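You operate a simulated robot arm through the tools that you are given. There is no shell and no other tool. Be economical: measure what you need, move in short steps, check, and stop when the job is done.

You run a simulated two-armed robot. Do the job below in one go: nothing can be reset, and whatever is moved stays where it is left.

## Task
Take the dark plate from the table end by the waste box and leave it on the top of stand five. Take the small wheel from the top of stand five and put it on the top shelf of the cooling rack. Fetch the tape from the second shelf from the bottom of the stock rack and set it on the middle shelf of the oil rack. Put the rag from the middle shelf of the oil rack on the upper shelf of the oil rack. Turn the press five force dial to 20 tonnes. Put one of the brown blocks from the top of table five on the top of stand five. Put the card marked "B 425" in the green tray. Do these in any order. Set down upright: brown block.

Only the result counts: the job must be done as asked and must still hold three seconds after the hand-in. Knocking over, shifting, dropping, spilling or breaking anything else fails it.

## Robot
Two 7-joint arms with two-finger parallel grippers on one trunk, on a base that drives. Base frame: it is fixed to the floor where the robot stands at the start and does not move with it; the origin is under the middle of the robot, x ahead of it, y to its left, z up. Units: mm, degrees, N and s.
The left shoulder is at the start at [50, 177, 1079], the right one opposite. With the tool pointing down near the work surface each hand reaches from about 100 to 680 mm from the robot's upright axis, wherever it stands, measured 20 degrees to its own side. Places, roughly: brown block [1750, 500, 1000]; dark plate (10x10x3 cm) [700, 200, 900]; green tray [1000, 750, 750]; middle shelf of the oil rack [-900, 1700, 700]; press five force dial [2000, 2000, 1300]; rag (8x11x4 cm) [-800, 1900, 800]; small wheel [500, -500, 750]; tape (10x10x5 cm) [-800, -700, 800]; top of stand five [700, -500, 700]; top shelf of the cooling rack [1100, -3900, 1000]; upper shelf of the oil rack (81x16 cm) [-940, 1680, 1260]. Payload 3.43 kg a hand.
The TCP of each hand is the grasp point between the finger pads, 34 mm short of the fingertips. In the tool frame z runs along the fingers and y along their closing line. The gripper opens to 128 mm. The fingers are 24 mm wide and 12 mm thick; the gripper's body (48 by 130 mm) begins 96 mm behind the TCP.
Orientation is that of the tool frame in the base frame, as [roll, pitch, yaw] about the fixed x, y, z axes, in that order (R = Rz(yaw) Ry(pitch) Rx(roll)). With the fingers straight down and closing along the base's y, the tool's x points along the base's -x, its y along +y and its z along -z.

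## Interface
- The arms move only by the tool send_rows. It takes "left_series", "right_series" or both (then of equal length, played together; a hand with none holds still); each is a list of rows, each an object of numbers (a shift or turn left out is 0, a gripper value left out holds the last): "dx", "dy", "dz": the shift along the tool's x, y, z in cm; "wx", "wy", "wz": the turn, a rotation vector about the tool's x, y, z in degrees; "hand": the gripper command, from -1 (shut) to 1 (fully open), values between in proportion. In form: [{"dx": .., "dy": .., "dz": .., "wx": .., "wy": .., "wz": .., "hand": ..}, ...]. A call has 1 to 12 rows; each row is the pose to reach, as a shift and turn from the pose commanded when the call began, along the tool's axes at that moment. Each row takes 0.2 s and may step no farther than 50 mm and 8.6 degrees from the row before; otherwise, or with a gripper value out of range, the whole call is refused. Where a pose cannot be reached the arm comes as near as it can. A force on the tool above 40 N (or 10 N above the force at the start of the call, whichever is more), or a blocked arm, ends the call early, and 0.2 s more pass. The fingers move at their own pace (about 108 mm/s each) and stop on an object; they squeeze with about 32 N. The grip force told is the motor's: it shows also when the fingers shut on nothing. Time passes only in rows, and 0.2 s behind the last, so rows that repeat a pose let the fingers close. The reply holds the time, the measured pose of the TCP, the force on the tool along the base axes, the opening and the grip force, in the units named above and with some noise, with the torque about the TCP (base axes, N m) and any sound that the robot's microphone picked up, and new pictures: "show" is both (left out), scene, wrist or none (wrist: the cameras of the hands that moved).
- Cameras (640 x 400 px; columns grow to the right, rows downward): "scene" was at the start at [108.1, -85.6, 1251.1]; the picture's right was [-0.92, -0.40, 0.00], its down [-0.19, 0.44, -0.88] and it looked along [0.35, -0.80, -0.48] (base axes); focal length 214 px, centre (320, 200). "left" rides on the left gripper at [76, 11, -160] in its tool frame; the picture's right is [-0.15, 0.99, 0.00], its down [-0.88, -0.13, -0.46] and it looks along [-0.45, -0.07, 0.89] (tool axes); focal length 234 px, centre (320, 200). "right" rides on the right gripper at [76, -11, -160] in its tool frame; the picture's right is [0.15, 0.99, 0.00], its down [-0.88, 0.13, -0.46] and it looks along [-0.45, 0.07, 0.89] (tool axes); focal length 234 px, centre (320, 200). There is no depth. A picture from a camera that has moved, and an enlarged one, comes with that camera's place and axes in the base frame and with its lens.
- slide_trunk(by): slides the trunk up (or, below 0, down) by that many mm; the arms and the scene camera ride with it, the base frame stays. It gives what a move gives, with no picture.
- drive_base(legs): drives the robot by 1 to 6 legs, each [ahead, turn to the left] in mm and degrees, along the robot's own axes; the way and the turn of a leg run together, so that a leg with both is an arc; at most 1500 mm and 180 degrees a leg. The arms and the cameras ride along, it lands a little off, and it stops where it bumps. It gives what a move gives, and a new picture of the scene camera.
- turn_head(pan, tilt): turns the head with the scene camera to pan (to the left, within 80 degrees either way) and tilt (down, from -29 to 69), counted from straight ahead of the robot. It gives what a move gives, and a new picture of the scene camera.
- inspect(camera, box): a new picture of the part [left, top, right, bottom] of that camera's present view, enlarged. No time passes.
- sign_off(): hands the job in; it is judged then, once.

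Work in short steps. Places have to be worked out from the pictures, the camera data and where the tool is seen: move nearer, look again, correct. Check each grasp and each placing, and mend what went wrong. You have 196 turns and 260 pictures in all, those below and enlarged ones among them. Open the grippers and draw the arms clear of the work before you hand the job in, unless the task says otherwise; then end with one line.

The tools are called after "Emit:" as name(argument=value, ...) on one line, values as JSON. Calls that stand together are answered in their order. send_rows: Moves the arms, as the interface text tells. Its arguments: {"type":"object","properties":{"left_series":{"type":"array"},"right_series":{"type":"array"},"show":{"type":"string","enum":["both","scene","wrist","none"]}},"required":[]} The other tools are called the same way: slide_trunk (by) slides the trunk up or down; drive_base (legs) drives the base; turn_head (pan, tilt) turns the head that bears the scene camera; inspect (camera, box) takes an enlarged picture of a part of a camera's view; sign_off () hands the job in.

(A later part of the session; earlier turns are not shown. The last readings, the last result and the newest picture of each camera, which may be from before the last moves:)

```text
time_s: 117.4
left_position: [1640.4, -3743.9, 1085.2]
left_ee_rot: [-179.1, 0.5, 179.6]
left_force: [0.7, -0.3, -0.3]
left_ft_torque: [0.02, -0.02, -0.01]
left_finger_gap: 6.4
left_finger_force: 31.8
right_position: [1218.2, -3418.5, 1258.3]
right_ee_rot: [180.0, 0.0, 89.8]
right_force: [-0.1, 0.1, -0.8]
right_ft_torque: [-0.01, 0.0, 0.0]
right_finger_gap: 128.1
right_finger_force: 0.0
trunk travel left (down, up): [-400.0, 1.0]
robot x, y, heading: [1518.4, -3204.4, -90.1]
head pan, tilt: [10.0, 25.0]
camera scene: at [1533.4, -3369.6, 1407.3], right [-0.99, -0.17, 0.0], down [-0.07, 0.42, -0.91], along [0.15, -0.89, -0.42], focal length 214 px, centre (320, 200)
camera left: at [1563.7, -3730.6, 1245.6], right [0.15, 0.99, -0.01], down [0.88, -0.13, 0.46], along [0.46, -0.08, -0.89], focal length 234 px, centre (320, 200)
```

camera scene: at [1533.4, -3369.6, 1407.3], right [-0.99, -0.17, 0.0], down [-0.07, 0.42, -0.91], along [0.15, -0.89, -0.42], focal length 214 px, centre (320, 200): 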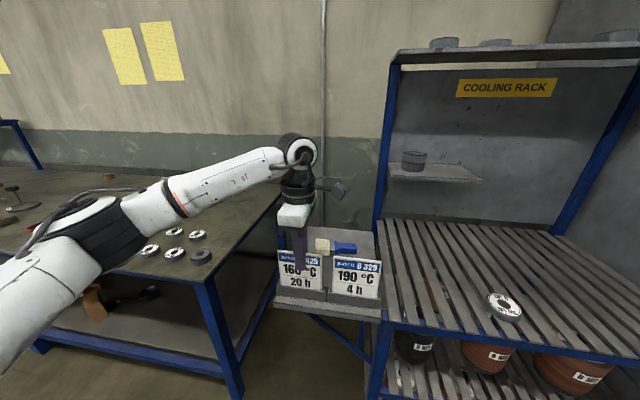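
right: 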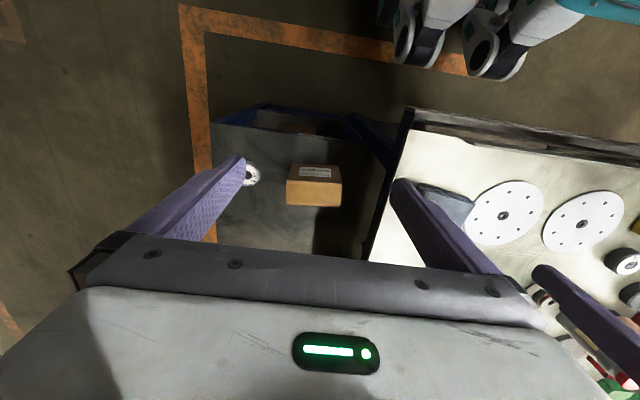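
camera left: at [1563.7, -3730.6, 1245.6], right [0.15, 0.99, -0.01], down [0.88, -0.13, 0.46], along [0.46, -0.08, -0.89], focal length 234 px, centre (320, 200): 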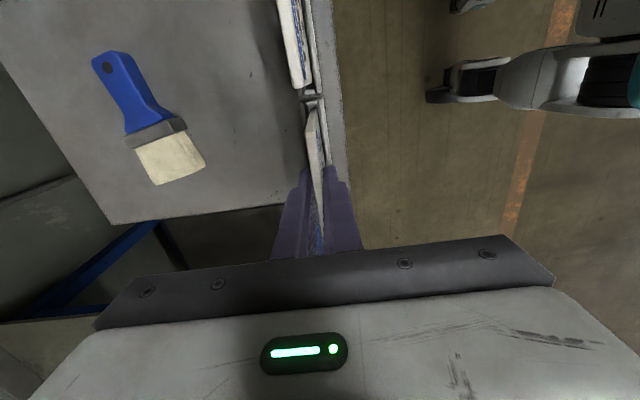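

Card gripped (6.4 mm). I lift it straight up out of the holder and draw back.

Emit:
send_rows(left_series=[{"dz": -2}, {"dz": -4}, {"dz": -7}, {"dz": -10}, {"dz": -10, "dy": 4}, {"dz": -10, "dy": 8}, {"dz": -10, "dy": 12}, {"dz": -10, "dy": 16}, {"dz": -10, "dy": 20}, {"dz": -10, "dy": 24}], show="both")

```text
time_s: 119.6
left_position: [1641.6, -3501.3, 1182.1]
left_ee_rot: [-179.1, 0.4, 179.7]
left_force: [-0.7, -0.7, -1.8]
left_ft_torque: [0.01, 0.02, -0.03]
left_finger_gap: 6.5
left_finger_force: 32.3
right_position: [1218.3, -3418.6, 1258.2]
right_ee_rot: [179.9, 0.0, 89.8]
right_force: [0.2, -0.1, 0.3]
right_ft_torque: [-0.02, 0.03, 0.02]
right_finger_gap: 128.2
right_finger_force: 0.0
trunk travel left (down, up): [-400.0, 1.0]
robot x, y, heading: [1515.9, -3204.9, -90.2]
head pan, tilt: [10.0, 25.0]
camera scene: at [1533.4, -3369.1, 1407.4], right [-0.99, -0.17, 0.0], down [-0.07, 0.42, -0.91], along [0.15, -0.89, -0.42], focal length 214 px, centre (320, 200)
camera left: at [1565.5, -3488.0, 1340.0], right [0.15, 0.99, -0.01], down [0.88, -0.13, 0.46], along [0.46, -0.08, -0.89], focal length 234 px, centre (320, 200)
```

scene: 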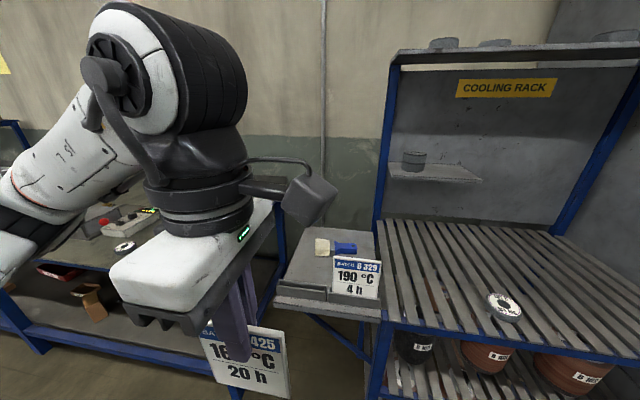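
left: 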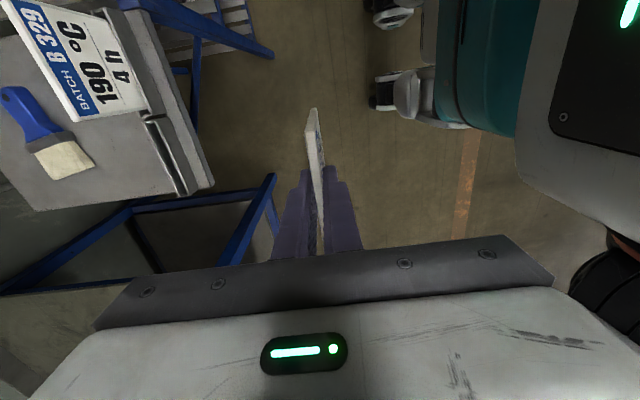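

Card is firmly held. The tape on the stock rack is on my way, so I drive to about (−100,−900) and face the stock rack (−x).

Emit:
drive_base(legs=[[0, -145], [1400, 0], [1400, 0], [0, 55]])

Emit:
turn_head(pan=0, tilt=30)

```text
time_s: 141.4
left_position: [-287.1, -1043.2, 1180.3]
left_ee_rot: [-179.2, 0.4, 89.6]
left_force: [-0.5, 0.4, 0.2]
left_ft_torque: [0.01, 0.0, 0.01]
left_finger_gap: 6.2
left_finger_force: 32.1
right_position: [-205.3, -619.0, 1257.7]
right_ee_rot: [179.9, 0.0, -0.1]
right_force: [-0.4, -0.2, 0.7]
right_ft_torque: [0.01, 0.0, 0.02]
right_finger_gap: 128.1
right_finger_force: 0.1
trunk travel left (down, up): [-400.0, 1.0]
robot x, y, heading: [7.7, -918.2, 179.8]
head pan, tilt: [10.0, 25.0]
camera scene: at [-150.8, -935.4, 1407.3], right [-0.17, 0.99, 0.0], down [0.42, 0.07, -0.91], along [-0.89, -0.16, -0.42], focal length 214 px, centre (320, 200)
```

scene: 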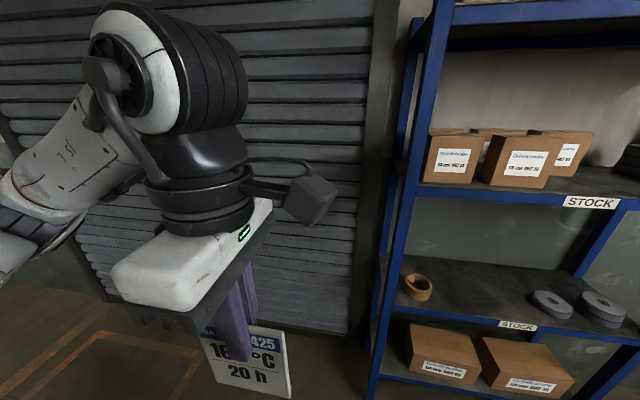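

```text
time_s: 142.1
left_position: [-287.2, -1042.8, 1181.5]
left_ee_rot: [-179.1, 0.5, 89.7]
left_force: [0.8, -0.3, -1.3]
left_ft_torque: [0.02, 0.01, 0.02]
left_finger_gap: 6.5
left_finger_force: 32.0
right_position: [-204.2, -618.9, 1256.7]
right_ee_rot: [179.9, 0.0, -0.1]
right_force: [-0.5, 0.0, -0.1]
right_ft_torque: [0.03, 0.02, 0.0]
right_finger_gap: 128.0
right_finger_force: 0.0
trunk travel left (down, up): [-400.0, 1.0]
robot x, y, heading: [7.6, -916.9, 179.8]
head pan, tilt: [0.0, 30.0]
camera scene: at [-150.4, -919.2, 1399.3], right [0.0, 1.0, 0.0], down [0.5, 0.0, -0.87], along [-0.87, 0.0, -0.5], focal length 214 px, centre (320, 200)
```

scene: 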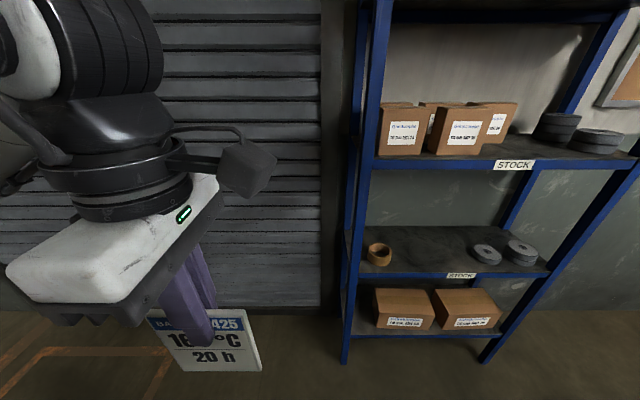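

The tape (brown roll) lies on the second shelf at about (−832,−667, 748), shelf z≈723, front edge x≈−760. I'll approach nearly horizontally: tilt the right hand forward 70° and lower the trunk.

Emit:
send_rows(right_series=[{"wy": -8}, {"wy": -16}, {"wy": -24}, {"wy": -32}, {"wy": -40}, {"wy": -48}, {"wy": -56}, {"wy": -64}, {"wy": -70}], show="none")

Emit:
slide_trunk(by=-250)

Emit:
turn_head(pan=-20, tilt=30)

```text
time_s: 144.1
left_position: [-287.8, -1043.3, 1180.2]
left_ee_rot: [-179.1, 0.5, 89.7]
left_force: [0.6, 0.8, 0.4]
left_ft_torque: [0.03, 0.01, 0.03]
left_finger_gap: 6.4
left_finger_force: 32.0
right_position: [-174.6, -591.9, 1338.4]
right_ee_rot: [179.8, 69.6, -0.4]
right_force: [0.1, -0.1, 0.9]
right_ft_torque: [0.03, 0.04, 0.01]
right_finger_gap: 127.8
right_finger_force: 0.1
right hand out of reach, approached as far as the arm can: row 5, 6, 7, 8, 9
trunk travel left (down, up): [-400.0, 1.0]
robot x, y, heading: [8.6, -915.4, 179.7]
head pan, tilt: [0.0, 30.0]
```

```text
time_s: 146.7
left_position: [-287.7, -1042.2, 929.9]
left_ee_rot: [-179.1, 0.4, 89.7]
left_force: [-0.7, -0.3, -1.3]
left_ft_torque: [0.03, -0.02, 0.02]
left_finger_gap: 6.4
left_finger_force: 32.2
right_position: [-174.7, -592.6, 1089.5]
right_ee_rot: [179.6, 69.7, -0.2]
right_force: [-0.8, -0.9, -0.4]
right_ft_torque: [0.01, 0.02, -0.02]
right_finger_gap: 127.9
right_finger_force: 0.0
trunk travel left (down, up): [-150.0, 251.0]
robot x, y, heading: [6.2, -918.5, 179.7]
head pan, tilt: [0.0, 30.0]
```

```text
time_s: 147.5
left_position: [-286.1, -1043.4, 929.7]
left_ee_rot: [-179.2, 0.5, 89.7]
left_force: [0.0, -0.1, -0.7]
left_ft_torque: [-0.01, 0.01, 0.03]
left_finger_gap: 6.2
left_finger_force: 32.0
right_position: [-174.8, -592.4, 1090.4]
right_ee_rot: [179.6, 69.7, -0.3]
right_force: [0.6, 0.0, -0.8]
right_ft_torque: [0.0, -0.03, 0.0]
right_finger_gap: 128.1
right_finger_force: 0.1
trunk travel left (down, up): [-150.0, 251.0]
robot x, y, heading: [8.0, -915.8, 179.6]
head pan, tilt: [-20.0, 30.0]
camera scene: at [-144.9, -888.3, 1149.3], right [0.34, 0.94, 0.0], down [0.47, -0.17, -0.87], along [-0.81, 0.3, -0.5], focal length 214 px, centre (320, 200)
```

scene: 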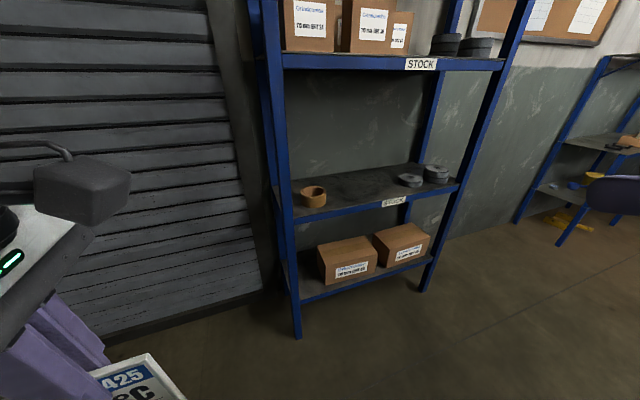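

I drive 230 mm closer, then look again.

Emit:
drive_base(legs=[[230, 0]])

Emit:
send_rows(right_series=[{"dx": 4, "dz": -1}, {"dx": 8, "dz": -2}, {"dx": 12, "dz": -3, "dy": 1}, {"dx": 16, "dz": -4, "dy": 2}, {"dx": 20, "dz": -5, "dy": 3}, {"dx": 24, "dz": -6, "dy": 4}], show="both")

```text
time_s: 149.2
left_position: [-512.8, -1043.0, 931.1]
left_ee_rot: [-179.1, 0.5, 89.8]
left_force: [-0.4, 0.1, -0.5]
left_ft_torque: [-0.03, 0.0, -0.01]
left_finger_gap: 6.3
left_finger_force: 32.1
right_position: [-402.8, -593.1, 1090.1]
right_ee_rot: [179.6, 69.6, -0.1]
right_force: [1.2, 0.3, -0.6]
right_ft_torque: [0.03, 0.04, -0.02]
right_finger_gap: 127.8
right_finger_force: 0.1
trunk travel left (down, up): [-150.0, 251.0]
robot x, y, heading: [-218.9, -913.8, -180.3]
head pan, tilt: [-20.0, 30.0]
camera scene: at [-370.7, -888.5, 1149.3], right [0.34, 0.94, 0.0], down [0.47, -0.17, -0.87], along [-0.81, 0.3, -0.5], focal length 214 px, centre (320, 200)
```

scene: 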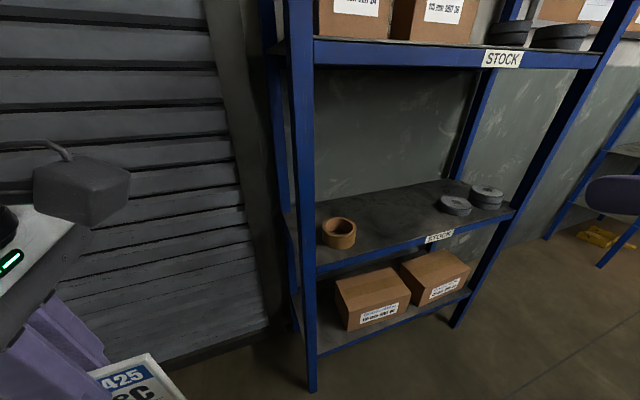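

```text
time_s: 150.6
left_position: [-512.6, -1043.2, 930.4]
left_ee_rot: [-179.2, 0.5, 89.9]
left_force: [0.6, -0.6, -0.7]
left_ft_torque: [-0.01, 0.0, 0.01]
left_finger_gap: 6.4
left_finger_force: 31.9
right_position: [-322.8, -534.8, 963.0]
right_ee_rot: [179.4, 69.9, -0.6]
right_force: [-2.5, 7.3, 12.4]
right_ft_torque: [-1.03, -0.76, 0.15]
right_finger_gap: 123.9
right_finger_force: 0.1
right hand out of reach, approached as far as the arm can: row 1, 2, 3, 4, 5, 6
trunk travel left (down, up): [-150.0, 251.0]
robot x, y, heading: [-218.4, -917.9, -179.8]
head pan, tilt: [-20.0, 30.0]
camera scene: at [-370.8, -888.5, 1149.4], right [0.34, 0.94, 0.0], down [0.47, -0.17, -0.87], along [-0.81, 0.3, -0.5], focal length 214 px, centre (320, 200)
camera right: at [-146.4, -523.1, 945.2], right [0.05, -0.99, -0.13], down [0.13, -0.13, 0.98], along [-0.99, -0.07, 0.12], focal length 234 px, centre (320, 200)
```

scene: 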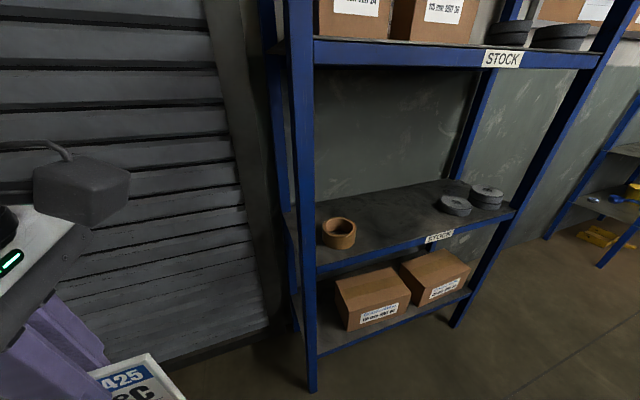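
right: 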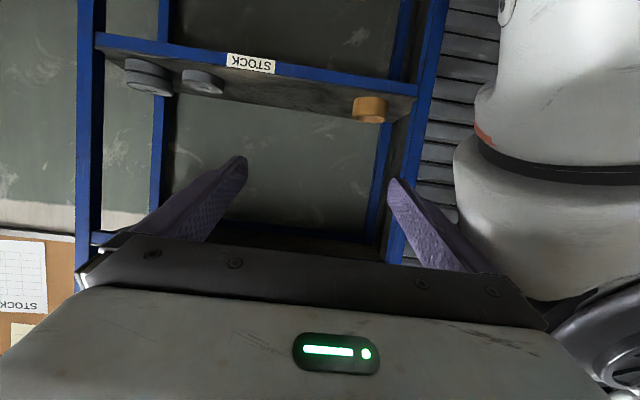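

The hand folded close to the body there; near-horizontal pose needs more stretch. I move it forward towards a point in front of the tape.

Emit:
send_rows(right_series=[{"dz": 4}, {"dz": 8}, {"dz": 12, "dy": 2}, {"dz": 16, "dy": 4}, {"dz": 20, "dy": 6}, {"dz": 23, "dy": 8}, {"dz": 26, "dy": 10.5}, {"dz": 28, "dy": 13}], show="both")

```text
time_s: 152.6
left_position: [-512.9, -1043.2, 931.4]
left_ee_rot: [-179.1, 0.5, 89.9]
left_force: [0.2, -0.1, -1.4]
left_ft_torque: [-0.03, 0.0, 0.02]
left_finger_gap: 6.4
left_finger_force: 32.0
right_position: [-689.7, -512.2, 908.7]
right_ee_rot: [171.0, 78.5, -22.8]
right_force: [-0.2, -0.1, 0.0]
right_ft_torque: [0.02, 0.02, 0.04]
right_finger_gap: 128.0
right_finger_force: 0.1
right hand out of reach, approached as far as the arm can: row 1, 2, 3, 4, 5, 6, 7, 8
trunk travel left (down, up): [-150.0, 251.0]
robot x, y, heading: [-214.4, -917.1, -179.9]
head pan, tilt: [-20.0, 30.0]
stopped in row 8 (right hand): the arm was blocked; the commanded pose is now the measured one
camera scene: at [-370.2, -888.2, 1149.5], right [0.34, 0.94, 0.0], down [0.47, -0.17, -0.87], along [-0.81, 0.3, -0.5], focal length 214 px, centre (320, 200)
camera right: at [-520.6, -543.6, 863.7], right [-0.21, -0.97, -0.11], down [0.24, -0.16, 0.96], along [-0.95, 0.17, 0.27], focal length 234 px, centre (320, 200)
```

scene: 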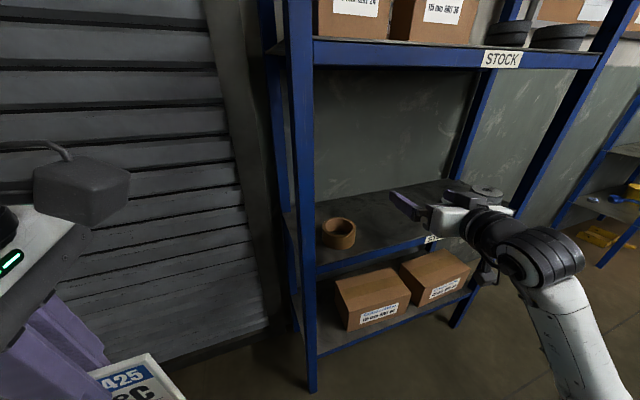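
right: 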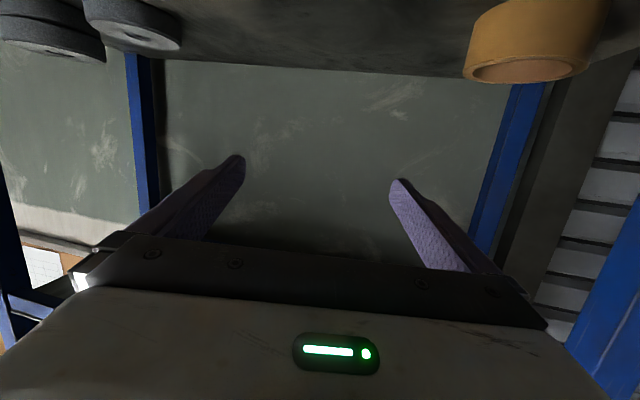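

Hand pose blocked by joint limits; a downward grasp fits since the shelf above is ~430 mm higher. I retreat and rotate the hand back to pointing down.

Emit:
send_rows(right_series=[{"dz": -4.5}, {"dz": -9, "wy": 7.5}, {"dz": -13.5, "wy": 15}, {"dz": -18, "wy": 22.5}, {"dz": -18, "wy": 30.5}, {"dz": -18, "wy": 38.5}, {"dz": -18, "wy": 46.5}, {"dz": -18, "wy": 54.5}, {"dz": -18, "wy": 62.5}, {"dz": -18, "wy": 70.5}, {"dz": -18, "wy": 78.5}], show="none")

```text
time_s: 155.0
left_position: [-512.4, -1043.5, 930.3]
left_ee_rot: [-179.2, 0.5, 89.8]
left_force: [0.7, -1.2, -0.7]
left_ft_torque: [0.0, -0.01, 0.0]
left_finger_gap: 6.3
left_finger_force: 32.2
right_position: [-518.3, -553.2, 942.7]
right_ee_rot: [178.2, -0.2, -13.8]
right_force: [-0.3, 0.6, 0.4]
right_ft_torque: [0.02, 0.02, 0.04]
right_finger_gap: 127.8
right_finger_force: 0.0
right hand out of reach, approached as far as the arm can: row 1, 2, 3, 4, 5, 6
trunk travel left (down, up): [-150.0, 251.0]
robot x, y, heading: [-217.5, -916.3, -180.2]
head pan, tilt: [-20.0, 30.0]
```

I lower the trunk 100 mm and bring the hand in front of the tape, squared up.

Emit:
slide_trunk(by=-100)

Emit:
send_rows(right_series=[{"dx": -2, "dy": 3, "wz": -7, "wx": 1}, {"dx": -4, "dy": 6, "wz": -13.8, "wx": 1.8}, {"dx": -6, "dy": 10, "wz": -13.8, "wx": 1.8}, {"dx": -7, "dy": 13, "wz": -13.8, "wx": 1.8}, {"dx": -8.4, "dy": 14.3, "wz": -13.8, "wx": 1.8}], show="both")

```text
time_s: 156.4
left_position: [-512.2, -1043.4, 830.1]
left_ee_rot: [-179.1, 0.5, 89.9]
left_force: [0.1, 0.3, -0.3]
left_ft_torque: [0.0, -0.02, -0.01]
left_finger_gap: 6.5
left_finger_force: 32.1
right_position: [-517.2, -552.5, 842.7]
right_ee_rot: [178.2, -0.1, -13.7]
right_force: [-0.6, -0.1, 0.4]
right_ft_torque: [-0.01, -0.02, -0.01]
right_finger_gap: 127.9
right_finger_force: 0.0
trunk travel left (down, up): [-50.0, 351.0]
robot x, y, heading: [-219.6, -914.3, -180.1]
head pan, tilt: [-20.0, 30.0]
```

```text
time_s: 157.6
left_position: [-512.2, -1042.7, 830.4]
left_ee_rot: [-179.2, 0.4, 89.9]
left_force: [0.6, -0.2, -0.7]
left_ft_torque: [0.02, 0.02, 0.03]
left_finger_gap: 6.3
left_finger_force: 31.4
right_position: [-635.1, -673.1, 847.2]
right_ee_rot: [-180.0, 0.2, 0.0]
right_force: [0.1, -0.2, 0.0]
right_ft_torque: [0.0, 0.0, 0.02]
right_finger_gap: 127.9
right_finger_force: 0.0
trunk travel left (down, up): [-50.0, 351.0]
robot x, y, heading: [-219.7, -914.9, -180.0]
head pan, tilt: [-20.0, 30.0]
camera scene: at [-370.6, -888.4, 1049.3], right [0.34, 0.94, 0.0], down [0.47, -0.17, -0.87], along [-0.81, 0.3, -0.5], focal length 214 px, centre (320, 200)
camera right: at [-557.6, -661.9, 1005.8], right [0.15, -0.99, 0.0], down [-0.88, -0.13, 0.46], along [-0.45, -0.07, -0.89], focal length 234 px, centre (320, 200)
```

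scene: 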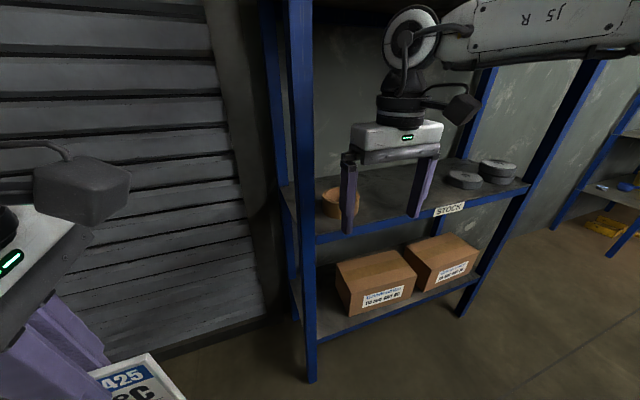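
right: 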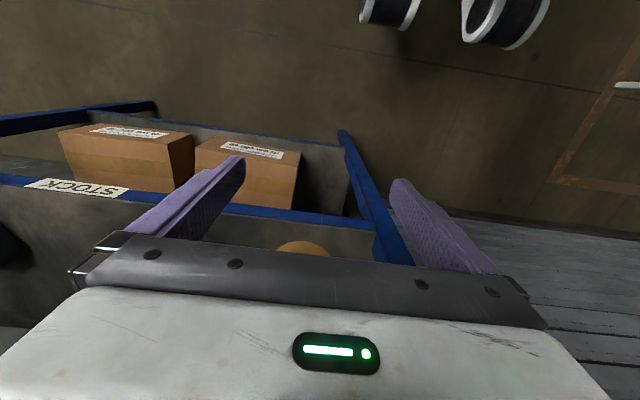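

Tape is laterally aligned (y≈−671). I lower the trunk to its bottom and advance level, fingers straddling the tape.

Emit:
slide_trunk(by=-49)

Emit:
send_rows(right_series=[{"dx": -3, "dz": 0.5}, {"dx": -6, "dz": 1}, {"dx": -9, "dz": 1.2}], show="both")

```text
time_s: 158.5
left_position: [-514.1, -1043.6, 781.6]
left_ee_rot: [-179.1, 0.5, 89.8]
left_force: [-0.8, 0.0, -1.2]
left_ft_torque: [-0.02, -0.02, 0.01]
left_finger_gap: 6.1
left_finger_force: 32.2
right_position: [-633.1, -671.6, 799.1]
right_ee_rot: [-180.0, 0.2, 0.0]
right_force: [0.6, -0.2, 0.6]
right_ft_torque: [0.03, 0.02, 0.0]
right_finger_gap: 128.0
right_finger_force: 0.1
trunk travel left (down, up): [-1.0, 400.0]
robot x, y, heading: [-214.4, -917.4, -180.3]
head pan, tilt: [-20.0, 30.0]
```

```text
time_s: 159.3
left_position: [-512.7, -1042.9, 782.2]
left_ee_rot: [-179.2, 0.6, 90.0]
left_force: [0.1, 0.1, 0.1]
left_ft_torque: [0.0, 0.02, 0.01]
left_finger_gap: 6.3
left_finger_force: 31.6
right_position: [-722.9, -671.4, 786.5]
right_ee_rot: [180.0, 0.3, 0.0]
right_force: [-0.4, -0.5, 0.6]
right_ft_torque: [0.0, 0.04, -0.01]
right_finger_gap: 128.1
right_finger_force: 0.0
trunk travel left (down, up): [-1.0, 400.0]
robot x, y, heading: [-216.4, -920.3, -180.1]
head pan, tilt: [-20.0, 30.0]
camera scene: at [-370.6, -888.4, 1000.3], right [0.34, 0.94, 0.0], down [0.47, -0.17, -0.87], along [-0.81, 0.3, -0.5], focal length 214 px, centre (320, 200)
camera right: at [-647.0, -660.6, 944.4], right [0.15, -0.99, 0.0], down [-0.88, -0.13, 0.46], along [-0.45, -0.07, -0.89], focal length 234 px, centre (320, 200)
```

scene: 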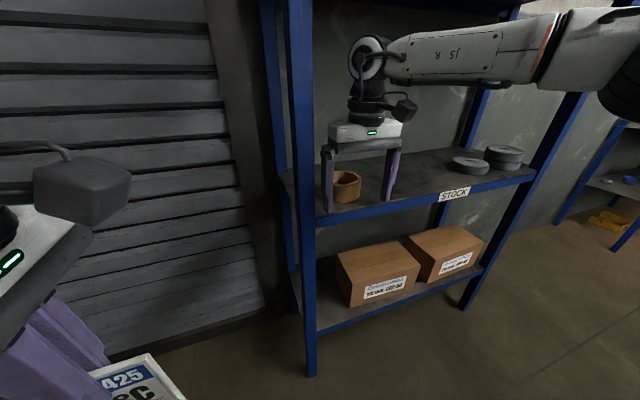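
right: 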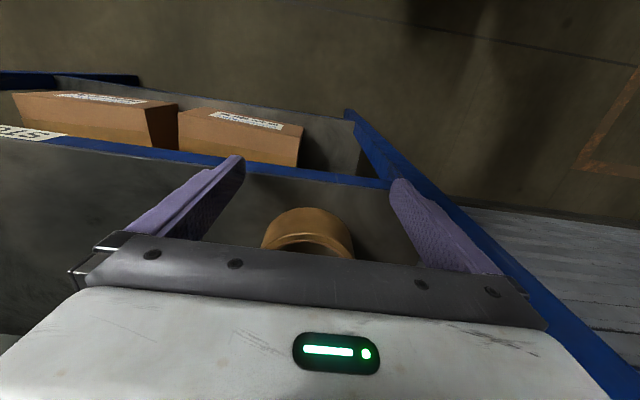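

Well aligned. I advance 8.3 cm to straddle it and then close.

Emit:
send_rows(right_series=[{"dx": -3}, {"dx": -6}, {"dx": -8.3, "dy": -0.2}, {"dx": -8.3, "dy": -0.2}], show="both")

```text
time_s: 160.3
left_position: [-512.3, -1042.4, 780.9]
left_ee_rot: [-179.1, 0.5, 89.7]
left_force: [-0.8, -0.1, -0.4]
left_ft_torque: [0.01, -0.01, -0.02]
left_finger_gap: 6.2
left_finger_force: 32.2
right_position: [-771.1, -657.8, 780.6]
right_ee_rot: [-179.9, 0.3, 0.1]
right_force: [0.2, 0.5, 0.3]
right_ft_torque: [-0.02, 0.0, -0.01]
right_finger_gap: 128.0
right_finger_force: 0.2
right hand out of reach, approached as far as the arm can: row 2, 3, 4
trunk travel left (down, up): [-1.0, 400.0]
robot x, y, heading: [-219.0, -917.7, -179.8]
head pan, tilt: [-20.0, 30.0]
camera scene: at [-370.6, -888.4, 1000.3], right [0.34, 0.94, 0.0], down [0.47, -0.17, -0.87], along [-0.81, 0.3, -0.5], focal length 214 px, centre (320, 200)
camera right: at [-695.9, -647.7, 938.4], right [0.15, -0.99, 0.0], down [-0.88, -0.13, 0.46], along [-0.45, -0.07, -0.89], focal length 234 px, centre (320, 200)
```

scene: 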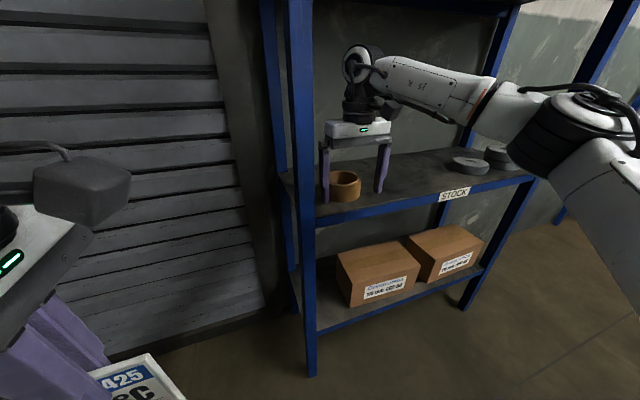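
right: 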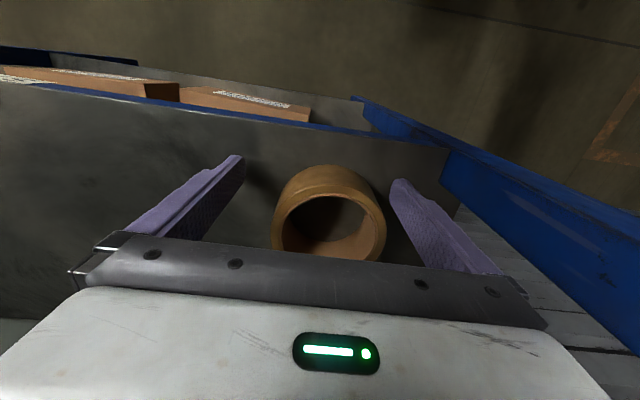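

At reach limit, 13 mm off laterally. I correct sideways and drive the base 30 mm ahead.

Emit:
send_rows(right_series=[{"dy": 1.3, "dx": 0.3}, {"dy": 1.3, "dx": 0.3}], show="wrist")

Emit:
drive_base(legs=[[30, 0]])

Emit:
inspect(camera="right", box=[0, 0, 640, 400])

```text
time_s: 160.9
left_position: [-513.0, -1044.4, 781.4]
left_ee_rot: [-179.1, 0.4, 89.9]
left_force: [-0.4, 0.2, -0.6]
left_ft_torque: [0.04, 0.02, 0.02]
left_finger_gap: 6.4
left_finger_force: 32.4
right_position: [-766.8, -670.1, 779.9]
right_ee_rot: [-179.9, 0.2, -0.1]
right_force: [-0.8, -0.2, -0.2]
right_ft_torque: [-0.01, -0.01, -0.01]
right_finger_gap: 128.0
right_finger_force: 0.1
right hand out of reach, approached as far as the arm can: row 1, 2
trunk travel left (down, up): [-1.0, 400.0]
robot x, y, heading: [-219.3, -915.8, -180.2]
head pan, tilt: [-20.0, 30.0]
camera right: at [-689.8, -659.2, 937.6], right [0.15, -0.99, 0.0], down [-0.88, -0.13, 0.46], along [-0.46, -0.07, -0.89], focal length 234 px, centre (320, 200)
```

right: 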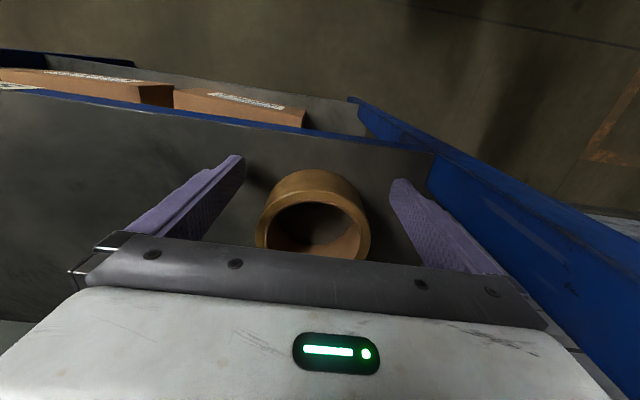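

```text
time_s: 161.7
left_position: [-542.2, -1044.5, 781.6]
left_ee_rot: [-179.1, 0.5, 89.9]
left_force: [-0.7, 1.2, -0.9]
left_ft_torque: [0.01, 0.03, 0.0]
left_finger_gap: 6.3
left_finger_force: 32.0
right_position: [-797.1, -670.5, 779.5]
right_ee_rot: [180.0, 0.3, 0.0]
right_force: [0.1, -1.0, -0.1]
right_ft_torque: [0.0, 0.0, 0.0]
right_finger_gap: 128.3
right_finger_force: 0.0
trunk travel left (down, up): [-1.0, 400.0]
robot x, y, heading: [-245.1, -918.4, -179.7]
head pan, tilt: [-20.0, 30.0]
camera scene: at [-400.7, -888.5, 1000.3], right [0.34, 0.94, 0.0], down [0.47, -0.17, -0.87], along [-0.81, 0.3, -0.5], focal length 214 px, centre (320, 200)
```

scene: 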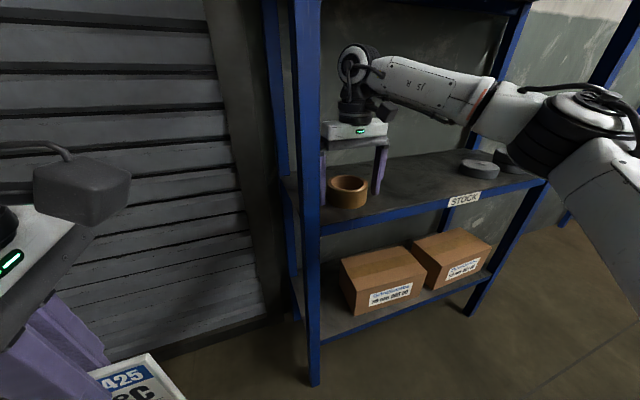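

```text
1.00 times, centred on (320, 200) of right (not enlarged: the box is as wide or as high as the picture)
camera zoom: at [-720.1, -659.4, 937.6], right [0.15, -0.99, 0.0], down [-0.88, -0.13, 0.46], along [-0.46, -0.07, -0.89], focal length 234 px, centre (320, 200)
```

zoom: 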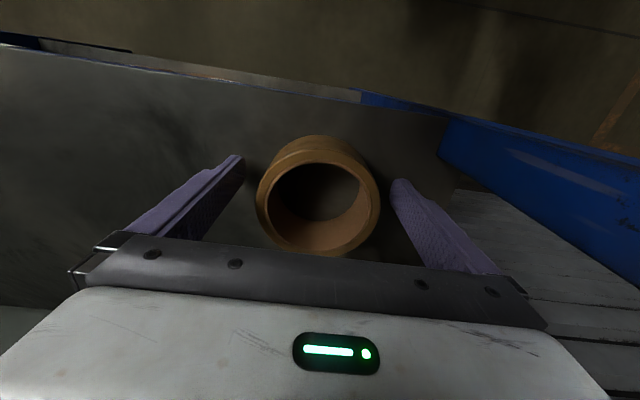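

Tape centre ≈(−812,−671), top z≈766. Drive 15 mm more, lower 2 cm, close.

Emit:
drive_base(legs=[[18, 0]])

Emit:
send_rows(right_series=[{"dz": 0.7}, {"dz": 1.4}, {"dz": 2.0}, {"dz": 2.0, "hand": -1}, {"dz": 2.0}, {"dz": 2.0}], show="both")

```text
time_s: 162.5
left_position: [-560.7, -1042.7, 782.3]
left_ee_rot: [-179.0, 0.5, 89.9]
left_force: [-0.7, 0.0, 0.1]
left_ft_torque: [-0.01, 0.01, -0.03]
left_finger_gap: 6.2
left_finger_force: 32.0
right_position: [-815.2, -669.9, 779.5]
right_ee_rot: [180.0, 0.2, 0.0]
right_force: [0.7, -1.2, -0.1]
right_ft_torque: [-0.01, -0.01, -0.01]
right_finger_gap: 128.1
right_finger_force: 0.1
trunk travel left (down, up): [-1.0, 400.0]
robot x, y, heading: [-263.8, -917.1, -180.0]
head pan, tilt: [-20.0, 30.0]
camera scene: at [-418.6, -888.6, 1000.3], right [0.34, 0.94, 0.0], down [0.47, -0.17, -0.87], along [-0.81, 0.3, -0.5], focal length 214 px, centre (320, 200)
```

scene: 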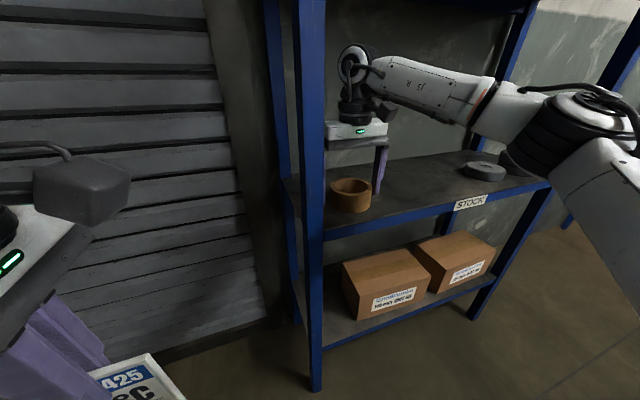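

```text
time_s: 163.2
left_position: [-559.4, -1043.2, 781.7]
left_ee_rot: [-179.1, 0.4, 90.0]
left_force: [0.6, -0.2, -1.0]
left_ft_torque: [0.0, -0.01, 0.02]
left_finger_gap: 6.2
left_finger_force: 32.0
right_position: [-814.5, -669.5, 774.9]
right_ee_rot: [179.9, 1.3, -0.1]
right_force: [8.4, -0.7, 15.6]
right_ft_torque: [1.0, -0.4, -0.43]
right_finger_gap: 127.3
right_finger_force: 0.1
trunk travel left (down, up): [-1.0, 400.0]
robot x, y, heading: [-264.7, -919.1, -180.2]
head pan, tilt: [-20.0, 30.0]
stopped in row 3 (right hand): the force on the tool passed its limit at 46 N (the readings are from after the stop); the commanded pose is now the measured one
camera scene: at [-417.0, -889.1, 1000.6], right [0.34, 0.94, 0.0], down [0.47, -0.17, -0.87], along [-0.81, 0.3, -0.5], focal length 214 px, centre (320, 200)
camera right: at [-735.1, -659.3, 931.4], right [0.15, -0.99, 0.0], down [-0.87, -0.13, 0.48], along [-0.47, -0.07, -0.88], focal length 234 px, centre (320, 200)
```

scene: 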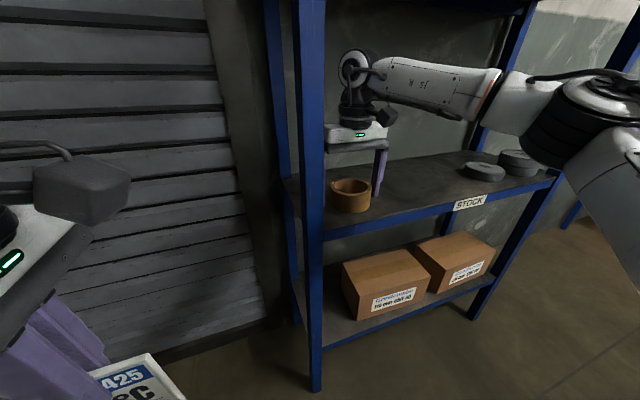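
right: 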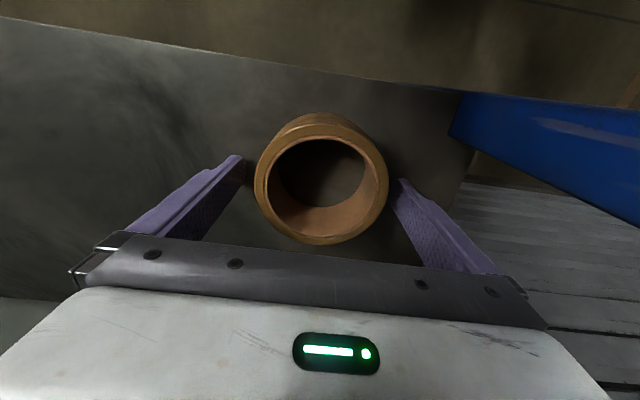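

Fingertips touched the shelf (z≈741), so height is right. I raise 5 mm and close.

Emit:
send_rows(right_series=[{"dx": 0.5, "dz": -0.5}, {"dx": 0.5, "dz": -0.5, "hand": -1}, {"dx": 0.5, "dz": -0.5}, {"dx": 0.5, "dz": -0.5}], show="wrist")

```text
time_s: 164.2
left_position: [-560.1, -1043.7, 782.6]
left_ee_rot: [-179.3, 0.4, 89.9]
left_force: [-0.5, -0.2, 0.5]
left_ft_torque: [0.02, -0.02, -0.02]
left_finger_gap: 6.1
left_finger_force: 32.0
right_position: [-811.9, -670.7, 773.7]
right_ee_rot: [179.9, 1.0, 0.1]
right_force: [-0.6, 1.0, 0.2]
right_ft_torque: [0.01, 0.01, 0.02]
right_finger_gap: 94.1
right_finger_force: 32.2
trunk travel left (down, up): [-1.0, 400.0]
robot x, y, heading: [-265.2, -914.5, -179.9]
head pan, tilt: [-20.0, 30.0]
camera right: at [-732.0, -659.2, 931.8], right [0.15, -0.99, 0.0], down [-0.87, -0.13, 0.47], along [-0.47, -0.07, -0.88], focal length 234 px, centre (320, 200)
```

right: 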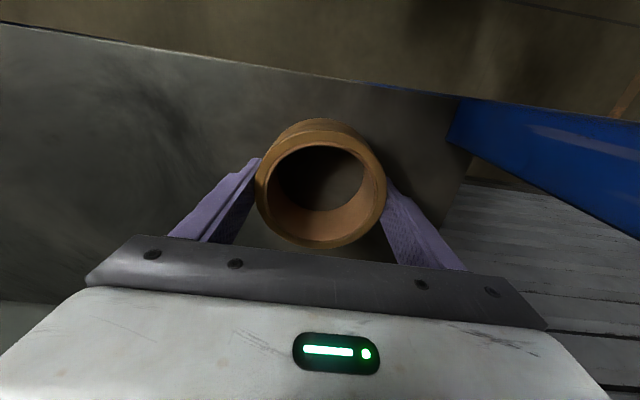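

Tape gripped. Lift 3 cm and back the base out.

Emit:
send_rows(right_series=[{"dz": -1}, {"dz": -2}, {"dz": -3.5}, {"dz": -3.5}], show="scene")

Emit:
drive_base(legs=[[-350, 0]])

```text
time_s: 165.2
left_position: [-559.9, -1043.7, 781.3]
left_ee_rot: [-179.2, 0.4, 89.9]
left_force: [0.4, -0.8, 0.0]
left_ft_torque: [0.02, 0.03, -0.02]
left_finger_gap: 6.3
left_finger_force: 32.7
right_position: [-809.2, -666.2, 808.4]
right_ee_rot: [179.8, 1.1, -0.1]
right_force: [0.7, -0.5, -0.9]
right_ft_torque: [0.02, -0.04, 0.01]
right_finger_gap: 93.9
right_finger_force: 31.6
right hand out of reach, approached as far as the arm can: row 3
trunk travel left (down, up): [-1.0, 400.0]
robot x, y, heading: [-266.5, -916.1, -180.1]
head pan, tilt: [-20.0, 30.0]
camera scene: at [-418.7, -888.4, 1000.3], right [0.34, 0.94, 0.0], down [0.47, -0.17, -0.87], along [-0.81, 0.3, -0.5], focal length 214 px, centre (320, 200)
```

scene: 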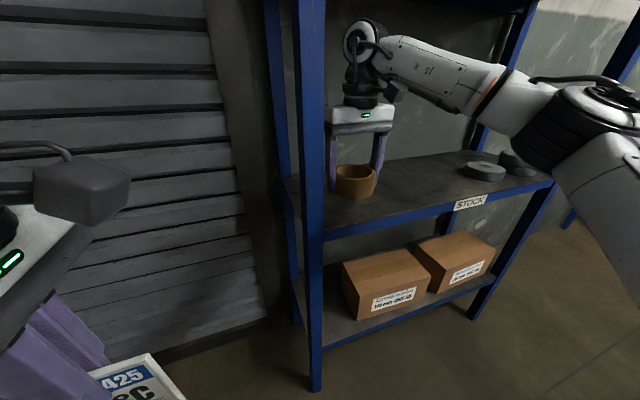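

```text
time_s: 167.5
left_position: [-209.1, -1043.3, 780.3]
left_ee_rot: [-179.2, 0.4, 90.0]
left_force: [0.0, -0.2, 0.7]
left_ft_torque: [0.0, 0.02, -0.02]
left_finger_gap: 6.3
left_finger_force: 31.9
right_position: [-458.6, -666.6, 809.9]
right_ee_rot: [179.9, 1.0, -0.1]
right_force: [-0.1, 0.1, -2.8]
right_ft_torque: [-0.01, 0.0, 0.01]
right_finger_gap: 93.9
right_finger_force: 31.8
trunk travel left (down, up): [-1.0, 400.0]
robot x, y, heading: [87.0, -919.0, -180.0]
head pan, tilt: [-20.0, 30.0]
camera scene: at [-67.3, -888.0, 1000.3], right [0.34, 0.94, 0.0], down [0.47, -0.17, -0.87], along [-0.81, 0.29, -0.5], focal length 214 px, centre (320, 200)
```

scene: 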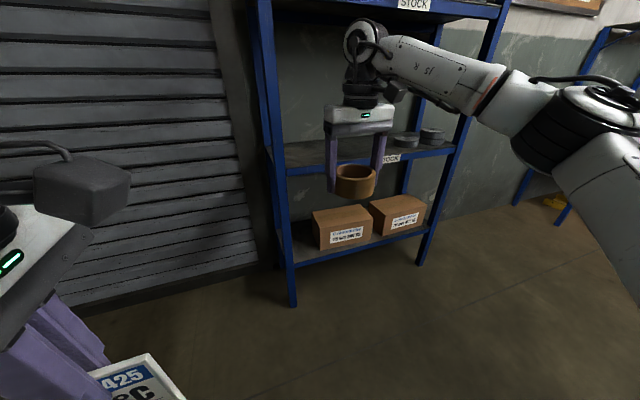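

I raise the trunk, draw the right hand in, and drive towards the oil rack in stages.

Emit:
send_rows(right_series=[{"dx": 4}, {"dx": 8}, {"dx": 12}, {"dx": 15}], show="none")

Emit:
slide_trunk(by=250)

Emit:
drive_base(legs=[[260, 0], [0, -90], [1400, 0]])

Emit:
turn_head(pan=20, tilt=25)

```text
time_s: 168.5
left_position: [-209.1, -1042.2, 781.8]
left_ee_rot: [-179.2, 0.3, 90.1]
left_force: [0.5, -0.1, -0.7]
left_ft_torque: [-0.03, 0.0, 0.01]
left_finger_gap: 6.5
left_finger_force: 32.1
right_position: [-306.5, -669.0, 805.9]
right_ee_rot: [179.9, 1.1, -0.1]
right_force: [0.9, -0.8, -0.7]
right_ft_torque: [-0.02, 0.01, -0.02]
right_finger_gap: 93.7
right_finger_force: 31.5
trunk travel left (down, up): [-1.0, 400.0]
robot x, y, heading: [87.5, -915.4, -179.9]
head pan, tilt: [-20.0, 30.0]
```

```text
time_s: 171.1
left_position: [-208.2, -1043.7, 1031.0]
left_ee_rot: [-179.2, 0.4, 90.1]
left_force: [-0.7, 0.3, -0.4]
left_ft_torque: [-0.04, 0.0, 0.01]
left_finger_gap: 6.1
left_finger_force: 32.4
right_position: [-306.6, -668.7, 1055.8]
right_ee_rot: [179.9, 1.1, 0.0]
right_force: [-0.3, -0.4, -1.6]
right_ft_torque: [0.01, -0.02, 0.0]
right_finger_gap: 93.9
right_finger_force: 32.1
trunk travel left (down, up): [-251.0, 150.0]
robot x, y, heading: [89.2, -917.1, -179.6]
head pan, tilt: [-20.0, 30.0]
```

```text
time_s: 183.3
left_position: [-330.0, 775.5, 1031.6]
left_ee_rot: [-179.3, 0.4, 0.8]
left_force: [0.4, -0.1, 0.0]
left_ft_torque: [0.02, 0.02, 0.03]
left_finger_gap: 6.4
left_finger_force: 32.1
right_position: [43.4, 880.0, 1055.4]
right_ee_rot: [179.9, 1.1, -89.1]
right_force: [0.2, -0.6, -1.3]
right_ft_torque: [-0.05, 0.0, -0.02]
right_finger_gap: 93.7
right_finger_force: 32.7
trunk travel left (down, up): [-251.0, 150.0]
robot x, y, heading: [-196.2, 482.4, 91.3]
head pan, tilt: [-20.0, 30.0]
camera scene: at [-168.4, 635.6, 1250.3], right [0.95, -0.33, 0.0], down [-0.16, -0.47, -0.87], along [0.28, 0.82, -0.5], focal length 214 px, centre (320, 200)
```

scene: 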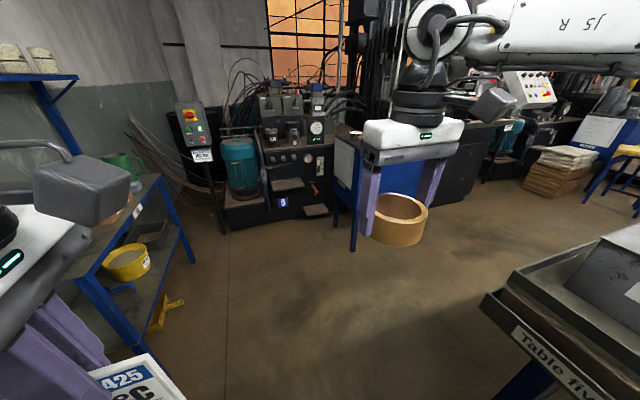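

```text
time_s: 184.3
left_position: [-330.1, 774.4, 1032.8]
left_ee_rot: [-179.2, 0.4, 1.0]
left_force: [0.1, -1.0, -0.5]
left_ft_torque: [0.0, 0.01, -0.02]
left_finger_gap: 6.2
left_finger_force: 32.0
right_position: [43.3, 877.7, 1055.9]
right_ee_rot: [179.9, 1.1, -89.0]
right_force: [-0.6, 0.2, -0.9]
right_ft_torque: [0.01, 0.01, 0.0]
right_finger_gap: 93.8
right_finger_force: 32.2
trunk travel left (down, up): [-251.0, 150.0]
robot x, y, heading: [-196.7, 482.2, 91.1]
head pan, tilt: [20.0, 25.0]
camera scene: at [-230.8, 636.0, 1258.2], right [0.93, 0.36, 0.0], down [0.15, -0.39, -0.91], along [-0.32, 0.85, -0.42], focal length 214 px, centre (320, 200)
```

scene: 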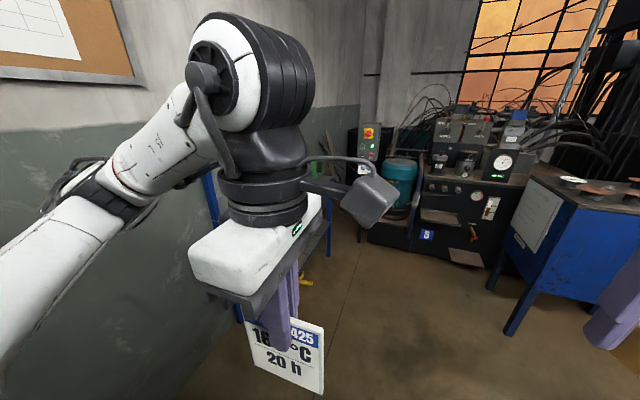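

Path ahead is clear. I drive on to about (−100,1620) and face the oil rack.

Emit:
drive_base(legs=[[0, -6], [1150, 0], [0, 94]])

Emit:
turn_head(pan=-5, tilt=25)

```text
time_s: 194.8
left_position: [-394.5, 1517.8, 1032.0]
left_ee_rot: [-179.2, 0.3, 89.2]
left_force: [0.1, 0.5, -0.9]
left_ft_torque: [0.0, -0.04, 0.0]
left_finger_gap: 6.3
left_finger_force: 32.0
right_position: [-489.7, 1894.0, 1056.8]
right_ee_rot: [179.9, 1.1, -0.6]
right_force: [-0.3, 0.0, -1.0]
right_ft_torque: [-0.03, 0.0, 0.01]
right_finger_gap: 93.8
right_finger_force: 31.8
trunk travel left (down, up): [-251.0, 150.0]
robot x, y, heading: [-101.0, 1643.5, 179.4]
head pan, tilt: [20.0, 25.0]
camera scene: at [-253.4, 1608.3, 1258.2], right [-0.33, 0.94, 0.0], down [0.4, 0.14, -0.91], along [-0.85, -0.3, -0.42], focal length 214 px, centre (320, 200)
```

scene: 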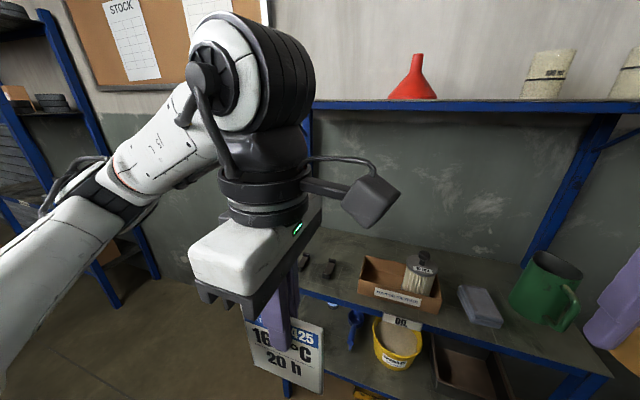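

```text
time_s: 195.7
left_position: [-394.7, 1518.3, 1031.2]
left_ee_rot: [-179.2, 0.4, 89.3]
left_force: [-0.7, -0.6, -0.6]
left_ft_torque: [-0.01, 0.01, 0.03]
left_finger_gap: 6.4
left_finger_force: 31.6
right_position: [-487.2, 1893.4, 1056.7]
right_ee_rot: [179.9, 1.1, -0.7]
right_force: [-0.5, -0.5, -0.9]
right_ft_torque: [0.02, 0.01, -0.02]
right_finger_gap: 93.8
right_finger_force: 32.0
trunk travel left (down, up): [-251.0, 150.0]
robot x, y, heading: [-98.3, 1642.4, 179.1]
head pan, tilt: [-5.0, 25.0]
camera scene: at [-258.2, 1647.9, 1258.3], right [0.1, 1.0, 0.0], down [0.42, -0.04, -0.91], along [-0.9, 0.09, -0.42], focal length 214 px, centre (320, 200)
```

scene: 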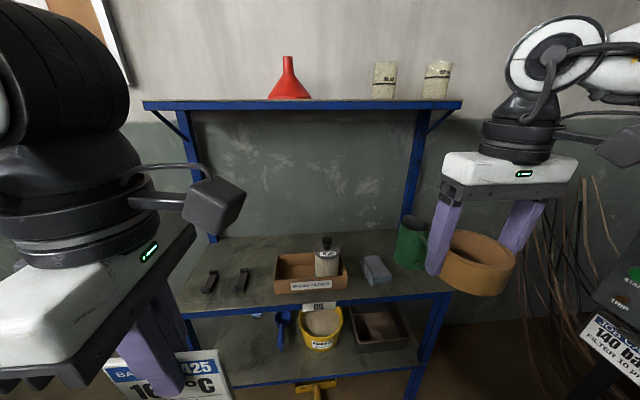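

The rag is the grey folded cloth at about (−752,1874) on the middle shelf (z≈755). I look for a free place for the tape.

Emit:
inspect(camera="scene", box=[170, 200, 460, 380])

```text
2.21 times, centred on (315, 290) of scene
camera zoom: at [-258.2, 1647.9, 1258.3], right [0.1, 1.0, 0.0], down [0.42, -0.04, -0.91], along [-0.9, 0.09, -0.42], focal length 473 px, centre (331, 1)
```

zoom: 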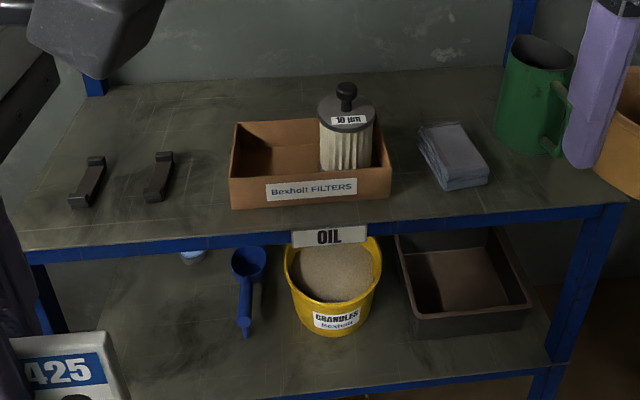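

Free area on the middle shelf: behind the two hooks, about (−890,1430). I drive to (−320,1260) facing the rack.

Emit:
drive_base(legs=[[0, 90], [380, 0], [0, -89], [120, 0]])

Emit:
turn_head(pan=-10, tilt=30)

```text
time_s: 206.5
left_position: [-524.6, 1137.6, 1031.0]
left_ee_rot: [-179.2, 0.4, 88.8]
left_force: [-0.3, 0.3, -1.1]
left_ft_torque: [-0.03, 0.0, -0.02]
left_finger_gap: 6.2
left_finger_force: 32.3
right_position: [-615.9, 1515.6, 1056.3]
right_ee_rot: [179.9, 1.1, -1.1]
right_force: [-0.8, 0.7, -0.5]
right_ft_torque: [0.0, -0.02, 0.0]
right_finger_gap: 93.7
right_finger_force: 32.1
trunk travel left (down, up): [-251.0, 150.0]
robot x, y, heading: [-228.7, 1257.2, 178.9]
head pan, tilt: [-5.0, 25.0]
camera scene: at [-387.7, 1267.8, 1258.1], right [0.11, 0.99, 0.0], down [0.42, -0.05, -0.91], along [-0.9, 0.1, -0.42], focal length 214 px, centre (320, 200)
```

scene: 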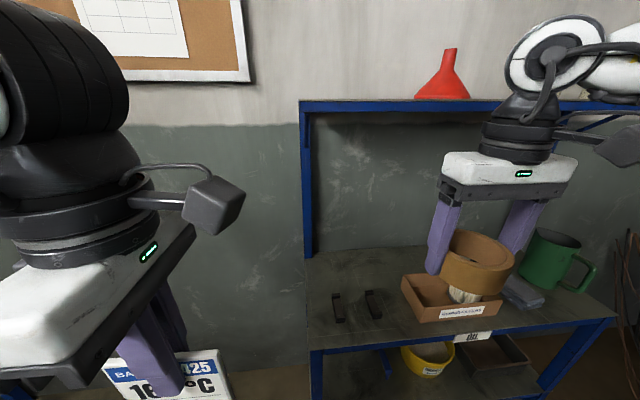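

```text
time_s: 207.2
left_position: [-524.2, 1137.6, 1030.6]
left_ee_rot: [-179.2, 0.4, 88.7]
left_force: [0.7, -0.2, -0.2]
left_ft_torque: [0.01, -0.01, -0.01]
left_finger_gap: 6.5
left_finger_force: 31.8
right_position: [-614.3, 1516.6, 1056.3]
right_ee_rot: [179.9, 1.2, -1.2]
right_force: [-0.3, -0.4, -1.1]
right_ft_torque: [-0.02, 0.02, -0.01]
right_finger_gap: 93.8
right_finger_force: 32.0
trunk travel left (down, up): [-251.0, 150.0]
robot x, y, heading: [-230.8, 1258.6, 178.7]
head pan, tilt: [-10.0, 30.0]
camera scene: at [-384.2, 1275.4, 1250.3], right [0.19, 0.98, 0.0], down [0.49, -0.1, -0.87], along [-0.85, 0.17, -0.5], focal length 214 px, centre (320, 200)
```

scene: 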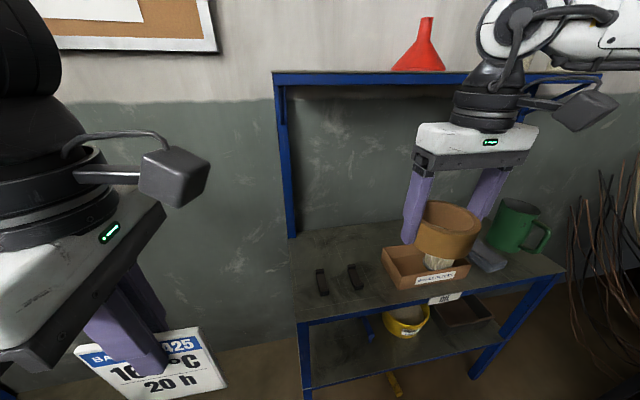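

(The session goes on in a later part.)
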